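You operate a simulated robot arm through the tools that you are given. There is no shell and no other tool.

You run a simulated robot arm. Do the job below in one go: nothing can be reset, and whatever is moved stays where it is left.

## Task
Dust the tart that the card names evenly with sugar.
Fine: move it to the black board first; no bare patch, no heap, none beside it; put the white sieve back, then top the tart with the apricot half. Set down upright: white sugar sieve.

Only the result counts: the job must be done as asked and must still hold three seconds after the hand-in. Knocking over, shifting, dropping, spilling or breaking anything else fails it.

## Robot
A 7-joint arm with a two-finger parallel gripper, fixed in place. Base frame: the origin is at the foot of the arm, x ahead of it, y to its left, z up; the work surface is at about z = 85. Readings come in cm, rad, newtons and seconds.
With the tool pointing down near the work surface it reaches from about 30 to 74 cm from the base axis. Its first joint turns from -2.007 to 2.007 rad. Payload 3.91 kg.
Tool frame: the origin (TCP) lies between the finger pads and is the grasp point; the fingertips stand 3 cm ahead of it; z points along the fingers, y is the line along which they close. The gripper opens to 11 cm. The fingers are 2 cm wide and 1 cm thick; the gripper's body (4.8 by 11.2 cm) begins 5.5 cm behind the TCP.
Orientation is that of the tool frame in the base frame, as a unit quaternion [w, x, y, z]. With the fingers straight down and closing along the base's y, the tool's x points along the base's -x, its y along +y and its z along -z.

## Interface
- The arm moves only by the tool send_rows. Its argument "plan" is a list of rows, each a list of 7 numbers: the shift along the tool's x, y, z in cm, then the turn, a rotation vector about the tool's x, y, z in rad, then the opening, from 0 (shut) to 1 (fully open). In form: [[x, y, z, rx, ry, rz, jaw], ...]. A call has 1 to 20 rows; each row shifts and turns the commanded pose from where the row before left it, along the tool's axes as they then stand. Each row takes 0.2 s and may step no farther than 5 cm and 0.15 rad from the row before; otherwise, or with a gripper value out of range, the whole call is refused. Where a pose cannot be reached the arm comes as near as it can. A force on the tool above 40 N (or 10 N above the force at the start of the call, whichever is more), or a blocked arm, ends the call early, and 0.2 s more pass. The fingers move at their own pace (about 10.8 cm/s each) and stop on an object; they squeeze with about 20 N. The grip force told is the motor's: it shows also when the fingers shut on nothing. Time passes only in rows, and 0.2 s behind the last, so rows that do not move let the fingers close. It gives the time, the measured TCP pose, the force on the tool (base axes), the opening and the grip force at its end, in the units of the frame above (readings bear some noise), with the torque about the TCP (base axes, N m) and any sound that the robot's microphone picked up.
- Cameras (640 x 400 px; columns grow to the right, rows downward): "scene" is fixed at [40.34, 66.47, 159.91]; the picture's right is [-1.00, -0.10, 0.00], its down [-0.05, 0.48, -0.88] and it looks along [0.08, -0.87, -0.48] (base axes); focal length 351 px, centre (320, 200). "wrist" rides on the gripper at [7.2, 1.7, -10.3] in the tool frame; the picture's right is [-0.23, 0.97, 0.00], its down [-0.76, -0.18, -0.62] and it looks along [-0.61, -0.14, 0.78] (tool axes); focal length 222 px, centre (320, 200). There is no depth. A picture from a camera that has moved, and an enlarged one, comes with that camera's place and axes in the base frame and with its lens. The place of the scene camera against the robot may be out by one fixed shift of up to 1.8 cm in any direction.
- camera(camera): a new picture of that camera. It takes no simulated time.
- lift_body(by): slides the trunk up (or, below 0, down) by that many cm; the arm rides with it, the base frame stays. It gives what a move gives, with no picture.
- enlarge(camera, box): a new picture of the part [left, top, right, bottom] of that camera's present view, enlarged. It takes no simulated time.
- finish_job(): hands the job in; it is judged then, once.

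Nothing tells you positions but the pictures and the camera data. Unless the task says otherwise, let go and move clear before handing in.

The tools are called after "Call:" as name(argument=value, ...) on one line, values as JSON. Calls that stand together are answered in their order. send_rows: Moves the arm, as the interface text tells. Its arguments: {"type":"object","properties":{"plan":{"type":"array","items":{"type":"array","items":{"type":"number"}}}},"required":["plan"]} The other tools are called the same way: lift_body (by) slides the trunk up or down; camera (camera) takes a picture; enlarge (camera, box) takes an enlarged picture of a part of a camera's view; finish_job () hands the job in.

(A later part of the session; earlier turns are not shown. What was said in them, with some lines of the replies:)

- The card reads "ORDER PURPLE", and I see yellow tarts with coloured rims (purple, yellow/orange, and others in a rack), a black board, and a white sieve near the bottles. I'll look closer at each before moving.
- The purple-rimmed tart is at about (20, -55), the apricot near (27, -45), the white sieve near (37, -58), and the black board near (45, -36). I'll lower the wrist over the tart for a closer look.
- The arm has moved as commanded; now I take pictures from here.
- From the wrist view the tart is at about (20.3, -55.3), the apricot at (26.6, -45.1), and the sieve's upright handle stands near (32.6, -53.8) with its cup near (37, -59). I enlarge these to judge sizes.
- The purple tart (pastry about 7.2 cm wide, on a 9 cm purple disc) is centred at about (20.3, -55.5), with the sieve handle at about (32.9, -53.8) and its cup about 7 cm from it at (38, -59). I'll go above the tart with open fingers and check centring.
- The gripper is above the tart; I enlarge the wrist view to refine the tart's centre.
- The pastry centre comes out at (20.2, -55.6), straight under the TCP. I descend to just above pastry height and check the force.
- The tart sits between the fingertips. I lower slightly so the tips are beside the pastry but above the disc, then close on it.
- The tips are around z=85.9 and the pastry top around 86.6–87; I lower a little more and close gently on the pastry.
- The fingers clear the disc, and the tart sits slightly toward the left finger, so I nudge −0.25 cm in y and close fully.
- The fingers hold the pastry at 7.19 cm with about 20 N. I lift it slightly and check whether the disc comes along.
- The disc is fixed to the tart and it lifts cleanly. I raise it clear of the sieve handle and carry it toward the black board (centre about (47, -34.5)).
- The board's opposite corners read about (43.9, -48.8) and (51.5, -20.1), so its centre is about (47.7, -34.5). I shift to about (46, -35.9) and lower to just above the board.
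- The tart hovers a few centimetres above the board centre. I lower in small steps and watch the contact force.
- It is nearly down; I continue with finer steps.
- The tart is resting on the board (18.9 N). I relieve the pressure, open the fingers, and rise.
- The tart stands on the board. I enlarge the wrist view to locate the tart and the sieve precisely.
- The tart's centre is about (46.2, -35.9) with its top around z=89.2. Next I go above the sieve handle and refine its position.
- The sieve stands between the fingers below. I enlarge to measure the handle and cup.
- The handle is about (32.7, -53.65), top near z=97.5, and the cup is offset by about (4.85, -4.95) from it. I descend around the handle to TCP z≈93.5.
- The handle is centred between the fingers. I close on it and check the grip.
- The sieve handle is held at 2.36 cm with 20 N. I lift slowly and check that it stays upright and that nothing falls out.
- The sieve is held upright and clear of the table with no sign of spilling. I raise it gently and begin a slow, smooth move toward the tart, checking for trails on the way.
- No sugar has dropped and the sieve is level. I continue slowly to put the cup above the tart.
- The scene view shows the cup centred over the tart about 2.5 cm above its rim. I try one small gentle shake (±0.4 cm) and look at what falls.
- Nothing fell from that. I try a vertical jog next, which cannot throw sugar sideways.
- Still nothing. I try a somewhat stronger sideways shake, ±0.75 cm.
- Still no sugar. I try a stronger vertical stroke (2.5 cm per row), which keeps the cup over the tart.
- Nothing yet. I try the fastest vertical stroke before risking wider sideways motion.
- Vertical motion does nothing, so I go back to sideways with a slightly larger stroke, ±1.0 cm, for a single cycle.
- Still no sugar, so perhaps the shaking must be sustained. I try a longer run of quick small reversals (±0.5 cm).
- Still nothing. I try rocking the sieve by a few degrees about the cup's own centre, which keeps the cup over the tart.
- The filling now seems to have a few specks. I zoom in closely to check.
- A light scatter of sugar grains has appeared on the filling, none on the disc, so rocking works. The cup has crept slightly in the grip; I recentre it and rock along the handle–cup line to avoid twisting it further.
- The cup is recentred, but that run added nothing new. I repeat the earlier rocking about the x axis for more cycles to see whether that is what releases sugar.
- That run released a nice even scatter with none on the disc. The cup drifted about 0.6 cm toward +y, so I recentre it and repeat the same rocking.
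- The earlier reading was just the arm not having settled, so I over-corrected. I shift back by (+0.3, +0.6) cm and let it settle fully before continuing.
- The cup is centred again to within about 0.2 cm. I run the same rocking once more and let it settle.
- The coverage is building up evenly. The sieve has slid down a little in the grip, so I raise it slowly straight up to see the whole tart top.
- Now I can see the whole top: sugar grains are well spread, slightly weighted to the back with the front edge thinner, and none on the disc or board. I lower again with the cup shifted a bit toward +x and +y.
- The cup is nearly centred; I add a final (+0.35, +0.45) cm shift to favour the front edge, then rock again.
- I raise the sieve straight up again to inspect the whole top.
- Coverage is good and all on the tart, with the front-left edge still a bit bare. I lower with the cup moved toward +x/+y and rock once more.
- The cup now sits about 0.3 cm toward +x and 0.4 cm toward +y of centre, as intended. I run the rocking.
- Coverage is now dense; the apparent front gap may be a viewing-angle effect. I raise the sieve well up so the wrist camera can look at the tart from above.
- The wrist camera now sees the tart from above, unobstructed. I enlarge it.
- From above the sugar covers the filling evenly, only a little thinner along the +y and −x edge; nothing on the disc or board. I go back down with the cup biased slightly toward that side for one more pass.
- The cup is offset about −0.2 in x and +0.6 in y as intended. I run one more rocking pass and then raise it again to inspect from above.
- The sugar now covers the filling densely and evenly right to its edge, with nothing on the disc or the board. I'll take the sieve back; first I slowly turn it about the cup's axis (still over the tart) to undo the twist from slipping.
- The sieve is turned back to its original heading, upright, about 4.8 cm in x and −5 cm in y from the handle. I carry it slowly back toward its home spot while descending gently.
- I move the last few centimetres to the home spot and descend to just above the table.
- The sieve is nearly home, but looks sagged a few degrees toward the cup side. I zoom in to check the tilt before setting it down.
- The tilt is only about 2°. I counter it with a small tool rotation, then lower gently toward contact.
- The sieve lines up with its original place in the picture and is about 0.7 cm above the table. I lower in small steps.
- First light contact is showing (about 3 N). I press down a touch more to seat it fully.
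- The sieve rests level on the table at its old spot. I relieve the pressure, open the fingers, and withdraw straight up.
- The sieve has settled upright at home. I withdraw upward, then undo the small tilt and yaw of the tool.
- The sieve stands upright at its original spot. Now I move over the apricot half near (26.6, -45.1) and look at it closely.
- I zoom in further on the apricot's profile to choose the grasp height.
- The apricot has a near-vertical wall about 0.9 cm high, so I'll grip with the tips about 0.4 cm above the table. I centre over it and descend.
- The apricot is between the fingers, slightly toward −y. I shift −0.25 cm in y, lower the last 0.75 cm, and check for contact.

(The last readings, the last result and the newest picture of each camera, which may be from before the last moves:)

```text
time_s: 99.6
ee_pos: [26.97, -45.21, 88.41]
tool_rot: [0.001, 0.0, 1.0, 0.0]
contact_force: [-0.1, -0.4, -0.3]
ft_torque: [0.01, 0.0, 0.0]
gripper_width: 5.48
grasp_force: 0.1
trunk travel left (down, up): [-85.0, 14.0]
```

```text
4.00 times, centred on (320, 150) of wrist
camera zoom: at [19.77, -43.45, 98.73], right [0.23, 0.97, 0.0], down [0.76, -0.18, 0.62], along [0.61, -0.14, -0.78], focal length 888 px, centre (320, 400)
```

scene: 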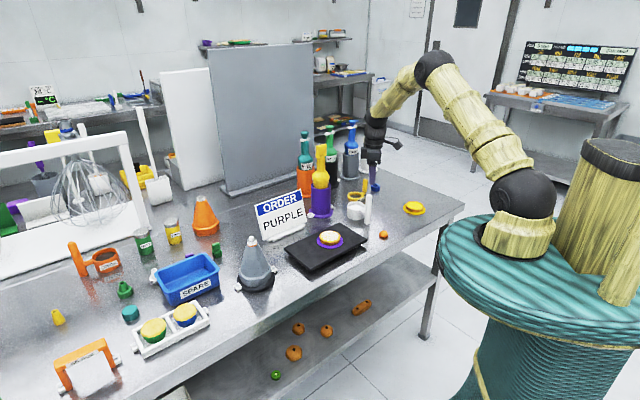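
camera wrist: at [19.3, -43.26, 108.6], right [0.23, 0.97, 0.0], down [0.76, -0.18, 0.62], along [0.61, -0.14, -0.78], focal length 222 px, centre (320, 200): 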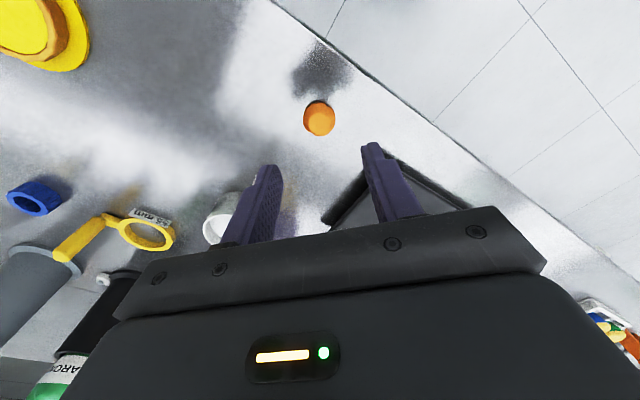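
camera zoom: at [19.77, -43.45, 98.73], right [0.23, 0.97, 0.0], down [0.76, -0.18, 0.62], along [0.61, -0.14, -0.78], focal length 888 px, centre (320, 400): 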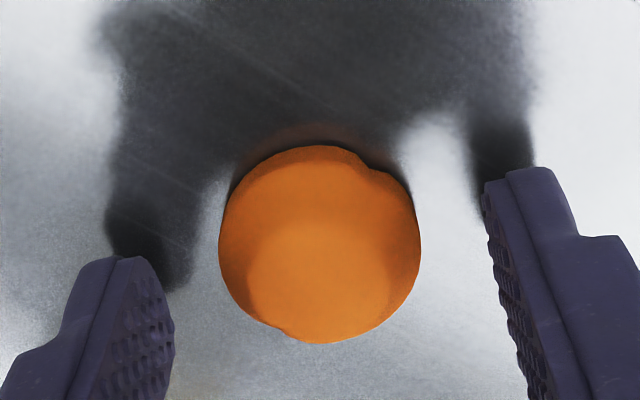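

No contact with the table. I close on the apricot.

Call:
send_rows(plan=[[0, 0, 0, 0, 0, 0, 0.42], [0, 0, 0, 0, 0, 0, 0.36], [0, 0, 0, 0, 0, 0, 0.32], [0, 0, 0, 0, 0, 0, 0.28], [0, 0, 0, 0, 0, 0, 0.2], [0, 0, 0, 0, 0, 0, 0.2]])

Call:
enlarge(camera="wrist", box=[240, 100, 400, 200])

```text
time_s: 101.0
ee_pos: [26.86, -45.32, 88.41]
tool_rot: [0.0, 0.0, 1.0, 0.0]
contact_force: [-0.3, 0.1, -0.3]
ft_torque: [-0.02, 0.02, 0.0]
gripper_width: 3.11
grasp_force: 20.4
trunk travel left (down, up): [-85.0, 14.0]
```

```text
4.00 times, centred on (320, 150) of wrist
camera zoom: at [19.77, -43.45, 98.73], right [0.23, 0.97, 0.0], down [0.76, -0.18, 0.62], along [0.61, -0.14, -0.78], focal length 888 px, centre (320, 400)
```

zoom: 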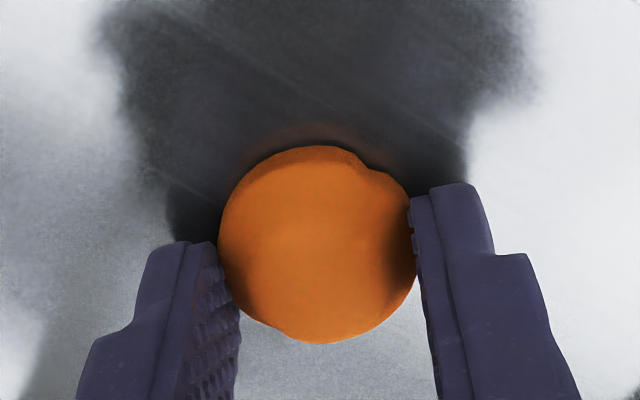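

The apricot is held (3.1 cm, 20 N). I lift it and check the hold.

Call:
send_rows(plan=[[0, 0, -0.4, 0, 0, 0, 0.2], [0, 0, -1, 0, 0, 0, 0.2], [0, 0, -1.5, 0, 0, 0, 0.2], [0, 0, 0, 0, 0, 0, 0.2], [0, 0, 0, 0, 0, 0, 0.2]])

Call:
enlarge(camera="wrist", box=[240, 100, 400, 200])

Call:
enlarge(camera="scene", box=[360, 215, 408, 245])

```text
time_s: 102.2
ee_pos: [26.96, -45.31, 91.46]
tool_rot: [0.0, 0.0, 1.0, -0.001]
contact_force: [-0.1, 0.3, -0.6]
ft_torque: [-0.02, 0.01, 0.02]
gripper_width: 3.13
grasp_force: 20.1
trunk travel left (down, up): [-85.0, 14.0]
```

```text
4.00 times, centred on (320, 150) of wrist
camera zoom: at [19.75, -43.42, 101.75], right [0.23, 0.97, 0.0], down [0.76, -0.18, 0.62], along [0.61, -0.14, -0.78], focal length 888 px, centre (320, 400)
```

zoom: 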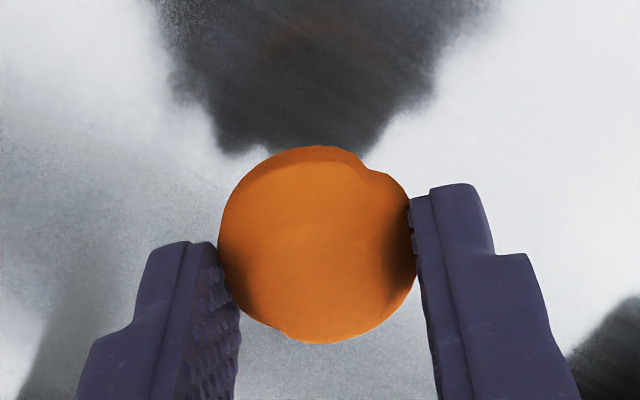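

```text
13.33 times, centred on (384, 230) of scene
camera zoom: at [40.34, 66.47, 159.91], right [-1.0, -0.1, 0.0], down [-0.05, 0.48, -0.88], along [0.08, -0.87, -0.48], focal length 4679 px, centre (-533, -200)
```

zoom: 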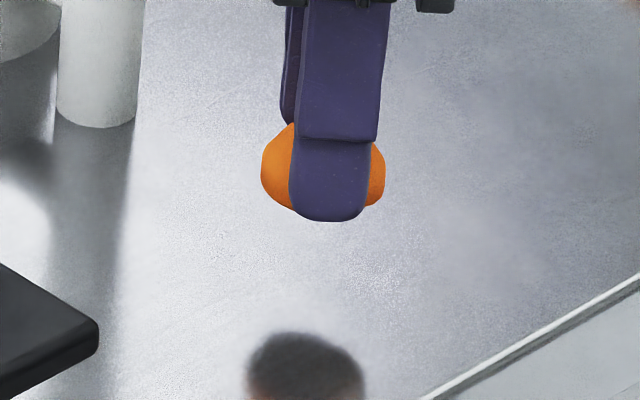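

The apricot is held level. I raise it and carry it over to above the tart at (46.2, -35.9).

Call:
send_rows(plan=[[0, 0, -2, 0, 0, 0, 0.2], [0, 0, -3, 0, 0, 0, 0.2], [0, 0, -3, 0, 0, 0, 0.2], [0, 0, -2.5, 0, 0, 0, 0.2], [-1.078, 0.527, 0, 0, 0, 0, 0.2], [-2.156, 1.054, 0, 0, 0, 0, 0.2], [-2.696, 1.317, 0, 0, 0, 0, 0.2], [-2.696, 1.317, 0, 0, 0, 0, 0.2], [-2.696, 1.317, 0, 0, 0, 0, 0.2], [-2.696, 1.317, 0, 0, 0, 0, 0.2], [-2.516, 1.229, 0, 0, 0, 0, 0.2], [-1.797, 0.878, 0, 0, 0, 0, 0.2], [-0.9, 0.44, 0, 0, 0, 0, 0.2], [0, 0, 0, 0, 0, 0, 0.2], [0, 0, 0, 0, 0, 0, 0.2], [0, 0, 0, 0, 0, 0, 0.2]])

Call:
camera(camera="wrist")

Call:
enlarge(camera="scene", box=[282, 195, 378, 255])

```text
time_s: 105.6
ee_pos: [46.41, -35.79, 101.91]
tool_rot: [0.001, 0.0, 1.0, -0.001]
contact_force: [-1.2, 0.2, -0.4]
ft_torque: [-0.01, 0.03, 0.01]
gripper_width: 3.12
grasp_force: 20.3
trunk travel left (down, up): [-85.0, 14.0]
```

```text
taken
camera wrist: at [39.14, -34.0, 112.15], right [0.23, 0.97, 0.0], down [0.76, -0.18, 0.62], along [0.61, -0.14, -0.78], focal length 222 px, centre (320, 200)
```

wrist: 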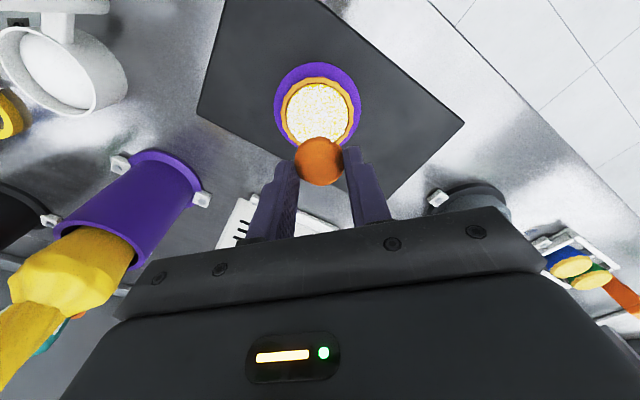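

```text
6.67 times, centred on (330, 225) of scene
camera zoom: at [40.34, 66.47, 159.91], right [-1.0, -0.1, 0.0], down [-0.05, 0.48, -0.88], along [0.08, -0.87, -0.48], focal length 2340 px, centre (253, 33)
```

zoom: 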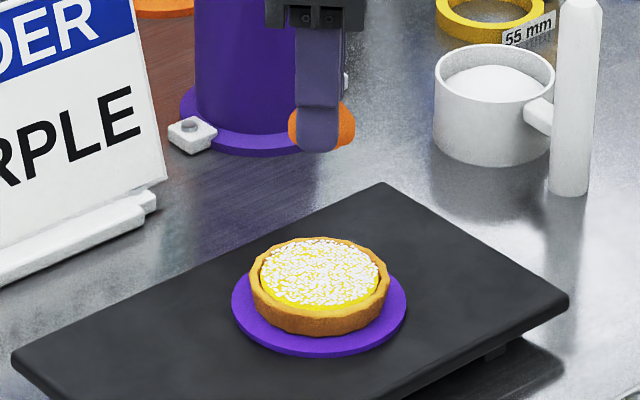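

The apricot hangs above the tart. I measure the tart's centre once more from this view to centre it well.

Call:
enlarge(camera="wrist", box=[256, 50, 384, 200])

```text
2.67 times, centred on (320, 125) of wrist
camera zoom: at [39.14, -34.0, 112.15], right [0.23, 0.97, 0.0], down [0.76, -0.18, 0.62], along [0.61, -0.14, -0.78], focal length 592 px, centre (320, 400)
```

zoom: 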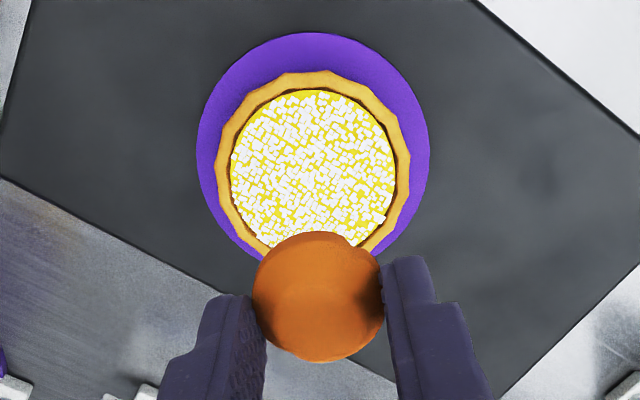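

The apricot is within 0.2 cm of the tart's centre. I make the small correction and descend to just above the surface.

Call:
send_rows(plan=[[-0.05, -0.1, 1, 0, 0, 0, 0.2], [0, 0, 2, 0, 0, 0, 0.2], [0, 0, 2, 0, 0, 0, 0.2], [0, 0, 1.5, 0, 0, 0, 0.2], [0, 0, 0.9, 0, 0, 0, 0.2], [0, 0, 0.5, 0, 0, 0, 0.2], [0, 0, 0, 0, 0, 0, 0.2], [0, 0, 0, 0, 0, 0, 0.2]])

Call:
enlarge(camera="scene", box=[312, 220, 348, 245])

Call:
enlarge(camera="wrist", box=[240, 80, 400, 200])

```text
time_s: 107.4
ee_pos: [46.3, -35.82, 94.05]
tool_rot: [0.0, 0.0, 1.0, 0.0]
contact_force: [-0.4, 0.0, -0.2]
ft_torque: [-0.01, 0.01, -0.03]
gripper_width: 3.1
grasp_force: 19.2
trunk travel left (down, up): [-85.0, 14.0]
```

```text
16.00 times, centred on (330, 232) of scene
camera zoom: at [40.34, 66.47, 159.91], right [-1.0, -0.1, 0.0], down [-0.05, 0.48, -0.88], along [0.08, -0.87, -0.48], focal length 5615 px, centre (160, -320)
```

zoom: 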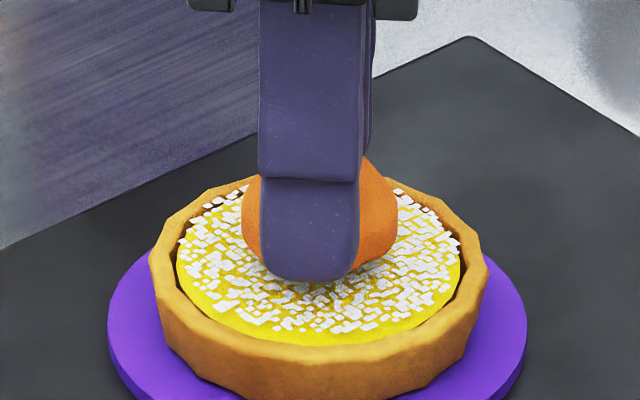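

```text
3.33 times, centred on (320, 140) of wrist
camera zoom: at [39.13, -34.13, 104.25], right [0.23, 0.97, 0.0], down [0.76, -0.18, 0.62], along [0.61, -0.14, -0.78], focal length 740 px, centre (320, 400)
```

zoom: 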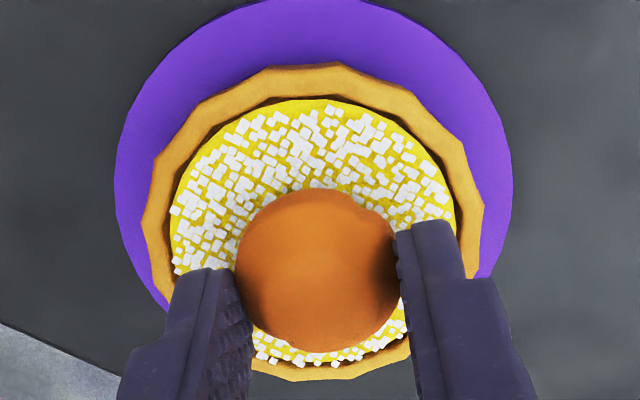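

It is well centred and about 1 cm above the filling. I lower in small steps watching the force.

Call:
send_rows(plan=[[0, 0, 0.3, 0, 0, 0, 0.2], [0, 0, 0.3, 0, 0, 0, 0.2], [0, 0, 0.2, 0, 0, 0, 0.2], [0, 0, 0, 0, 0, 0, 0.2]])

Call:
enlarge(camera="scene", box=[312, 220, 348, 245])

```text
time_s: 108.4
ee_pos: [46.36, -36.0, 93.25]
tool_rot: [0.0, 0.0, 1.0, -0.002]
contact_force: [-0.8, -0.8, 5.5]
ft_torque: [-0.02, -0.05, 0.0]
gripper_width: 3.13
grasp_force: 19.9
trunk travel left (down, up): [-85.0, 14.0]
```

```text
16.00 times, centred on (330, 232) of scene
camera zoom: at [40.34, 66.47, 159.91], right [-1.0, -0.1, 0.0], down [-0.05, 0.48, -0.88], along [0.08, -0.87, -0.48], focal length 5615 px, centre (160, -320)
```

zoom: 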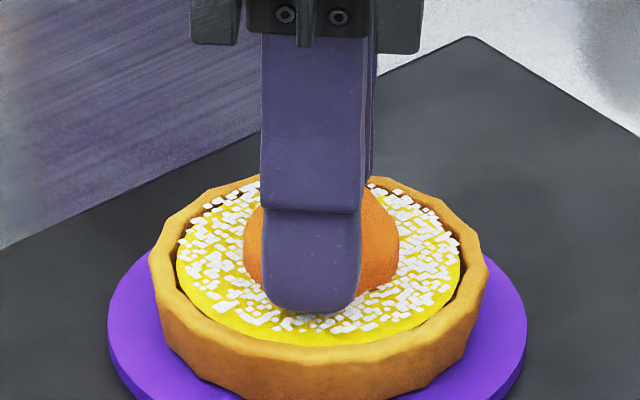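

Contact at about 5 N: the apricot rests on the tart. I ease off, open slightly, and rise straight up.

Call:
send_rows(plan=[[0, 0, -0.05, 0, 0, 0, 0.2], [0, 0, 0, 0, 0, 0, 0.32], [0, 0, 0, 0, 0, 0, 0.38], [0, 0, 0, 0, 0, 0, 0.4], [0, 0, 0, 0, 0, 0, 0.4]])

Call:
enlarge(camera="scene", box=[312, 220, 348, 245])

Call:
enlarge(camera="wrist", box=[240, 80, 400, 200])

```text
time_s: 109.6
ee_pos: [46.21, -35.98, 93.16]
tool_rot: [0.0, 0.0, 1.0, -0.001]
contact_force: [0.5, -1.3, 0.0]
ft_torque: [0.04, 0.01, 0.03]
gripper_width: 4.41
grasp_force: 0.0
trunk travel left (down, up): [-85.0, 14.0]
```

```text
16.00 times, centred on (330, 232) of scene
camera zoom: at [40.34, 66.47, 159.91], right [-1.0, -0.1, 0.0], down [-0.05, 0.48, -0.88], along [0.08, -0.87, -0.48], focal length 5615 px, centre (160, -320)
```

zoom: 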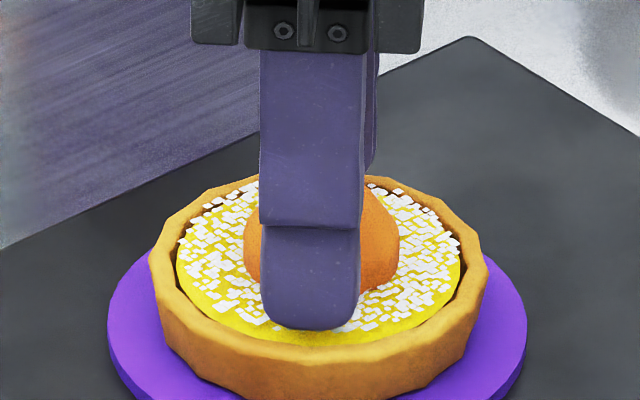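

```text
3.33 times, centred on (320, 140) of wrist
camera zoom: at [39.06, -34.12, 103.47], right [0.23, 0.97, 0.0], down [0.76, -0.18, 0.62], along [0.61, -0.14, -0.78], focal length 740 px, centre (320, 400)
```

zoom: 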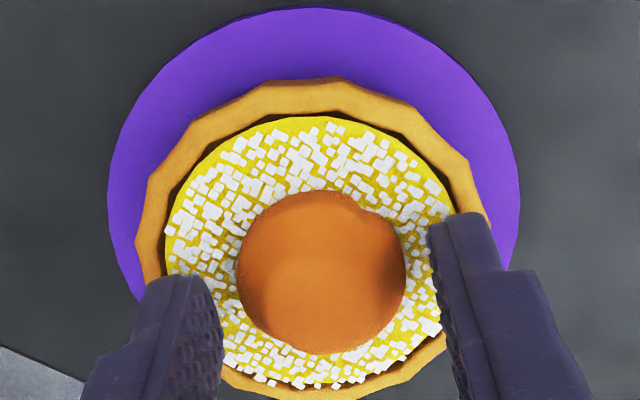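

The apricot is released in the middle of the tart. I rise straight up and clear, then inspect.

Call:
send_rows(plan=[[0, 0, -0.5, 0, 0, 0, 0.4], [0, 0, -1.5, 0, 0, 0, 0.4], [0, 0, -3, 0, 0, 0, 0.4], [0, 0, -4, 0, 0, 0, 0.4], [0, 0, -4, 0, 0, 0, 0.4], [0, 0, -4, 0, 0, 0, 0.4], [0, 0, -3, 0, 0, 0, 0.4], [1.5, 1, 0, 0, 0, 0, 0.4], [3, 2, 0, 0, 0, 0, 0.4], [3, 2, 0, 0, 0, 0, 0.4], [1.5, 1, 0, 0, 0, 0, 0.4], [0, 0, 0, 0, 0, 0, 0.4], [0, 0, 0, 0, 0, 0, 0.4]])

Call:
camera(camera="scene")

Call:
camera(camera="wrist")

Call:
enlarge(camera="scene", box=[290, 205, 386, 265])

Call:
enlarge(camera="scene", box=[312, 220, 348, 245])

```text
time_s: 112.4
ee_pos: [37.19, -29.86, 113.23]
tool_rot: [-0.001, 0.0, 1.0, 0.0]
contact_force: [-0.7, 0.4, 0.0]
ft_torque: [0.02, 0.0, 0.01]
gripper_width: 4.37
grasp_force: 0.1
trunk travel left (down, up): [-85.0, 14.0]
```

```text
taken
```

scene: 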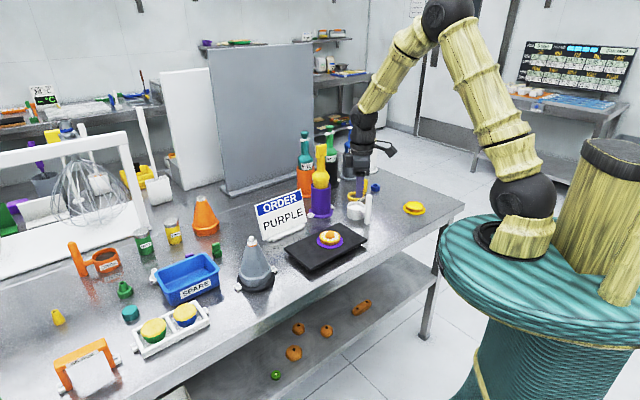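

```text
taken
camera wrist: at [30.02, -27.97, 123.51], right [0.23, 0.97, 0.0], down [0.76, -0.18, 0.62], along [0.61, -0.14, -0.78], focal length 222 px, centre (320, 200)
```

wrist: 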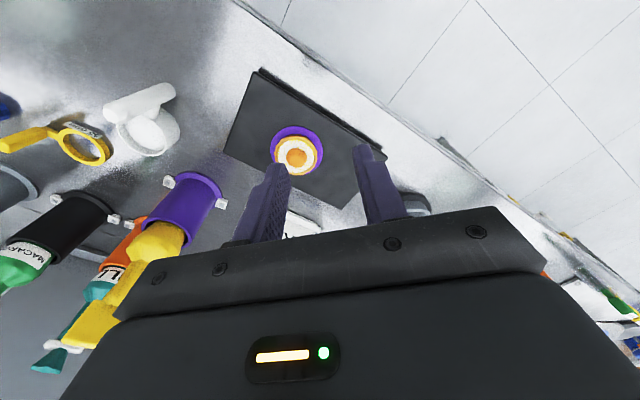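

```text
6.67 times, centred on (338, 235) of scene
camera zoom: at [40.34, 66.47, 159.91], right [-1.0, -0.1, 0.0], down [-0.05, 0.48, -0.88], along [0.08, -0.87, -0.48], focal length 2340 px, centre (200, -33)
```

zoom: 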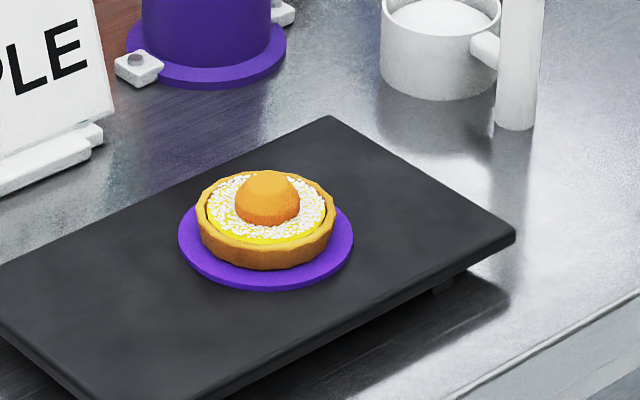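

```text
16.00 times, centred on (330, 232) of scene
camera zoom: at [40.34, 66.47, 159.91], right [-1.0, -0.1, 0.0], down [-0.05, 0.48, -0.88], along [0.08, -0.87, -0.48], focal length 5615 px, centre (160, -320)
```

zoom: 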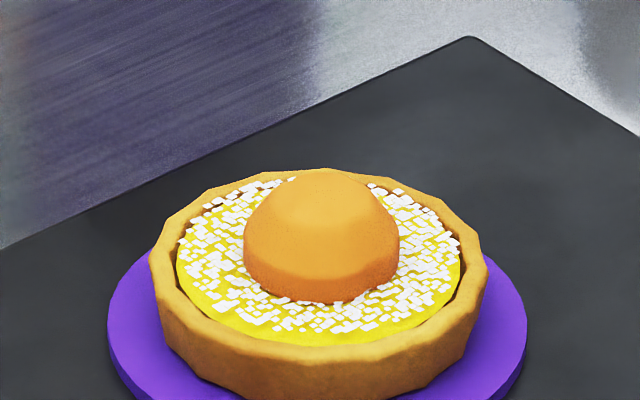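

The apricot sits upright in the middle of the dusted tart. I do a last check of the sieve, the table along the path, and the tart from above.

Call:
enlarge(camera="wrist", box=[80, 60, 400, 230])

Call:
enlarge(camera="scene", box=[330, 170, 400, 240])

Call:
enlarge(camera="wrist", box=[256, 115, 336, 185])

```text
2.00 times, centred on (240, 145) of wrist
camera zoom: at [30.02, -27.97, 123.51], right [0.23, 0.97, 0.0], down [0.76, -0.18, 0.62], along [0.61, -0.14, -0.78], focal length 444 px, centre (480, 310)
```

zoom: 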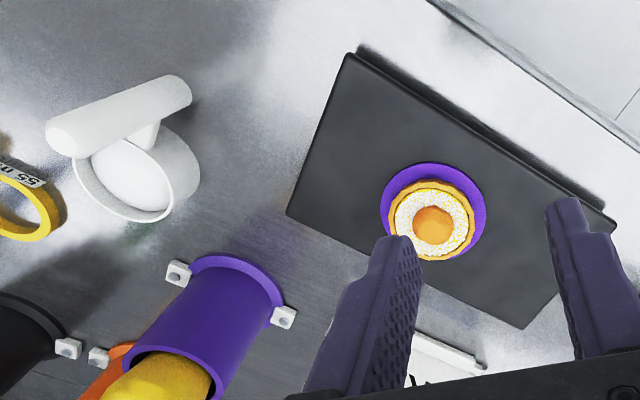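

```text
5.71 times, centred on (365, 205) of scene
camera zoom: at [40.34, 66.47, 159.91], right [-1.0, -0.1, 0.0], down [-0.05, 0.48, -0.88], along [0.08, -0.87, -0.48], focal length 2005 px, centre (63, 171)
```

zoom: 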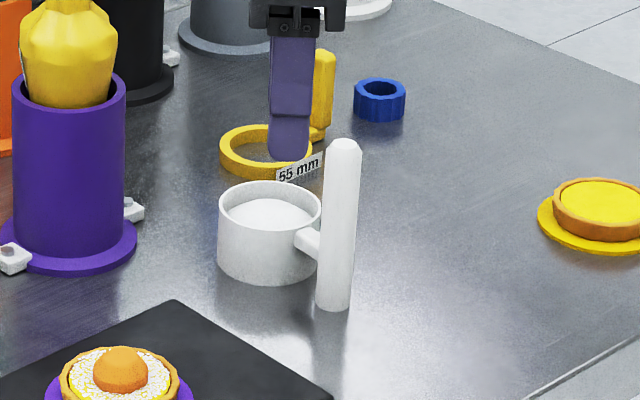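

```text
5.71 times, centred on (296, 150) of wrist
camera zoom: at [30.02, -27.97, 123.51], right [0.23, 0.97, 0.0], down [0.76, -0.18, 0.62], along [0.61, -0.14, -0.78], focal length 1269 px, centre (457, 486)
```

zoom: 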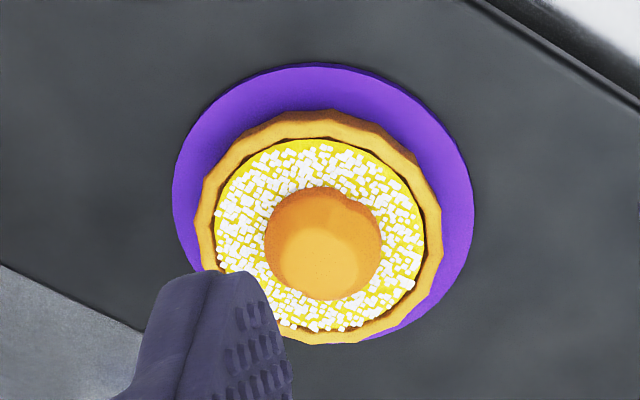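

All looks right: the purple tart is on the black board, evenly dusted with none beside it. The apricot half is centred on top, the white sieve is upright at its original spot, and the gripper is clear. I hand in the job.

Call:
finish_job()

```text
The job is handed in.
```

The purple tart is on the black board, dusted with sugar and topped with the apricot half, and I handed the job in. No verdict came back with the hand-in, so this is how things stood in the last pictures.

- **Sugar:** It covers the filling evenly, with no bare patch or heap that I could see. None shows on the purple disc, the board or the table. A strip about 0.2 cm wide along one edge of the filling is slightly thinner than the rest.
- **White sieve:** It stands upright at its original spot, within about 0.5 cm. It slid a little in the grip during dusting, so I turned it back to its original heading before setting it down.
- **Apricot half:** It rests dome side up in the middle of the tart.
- **Gripper:** It is open, empty and clear of everything. Nothing else appears to have been moved or knocked over.
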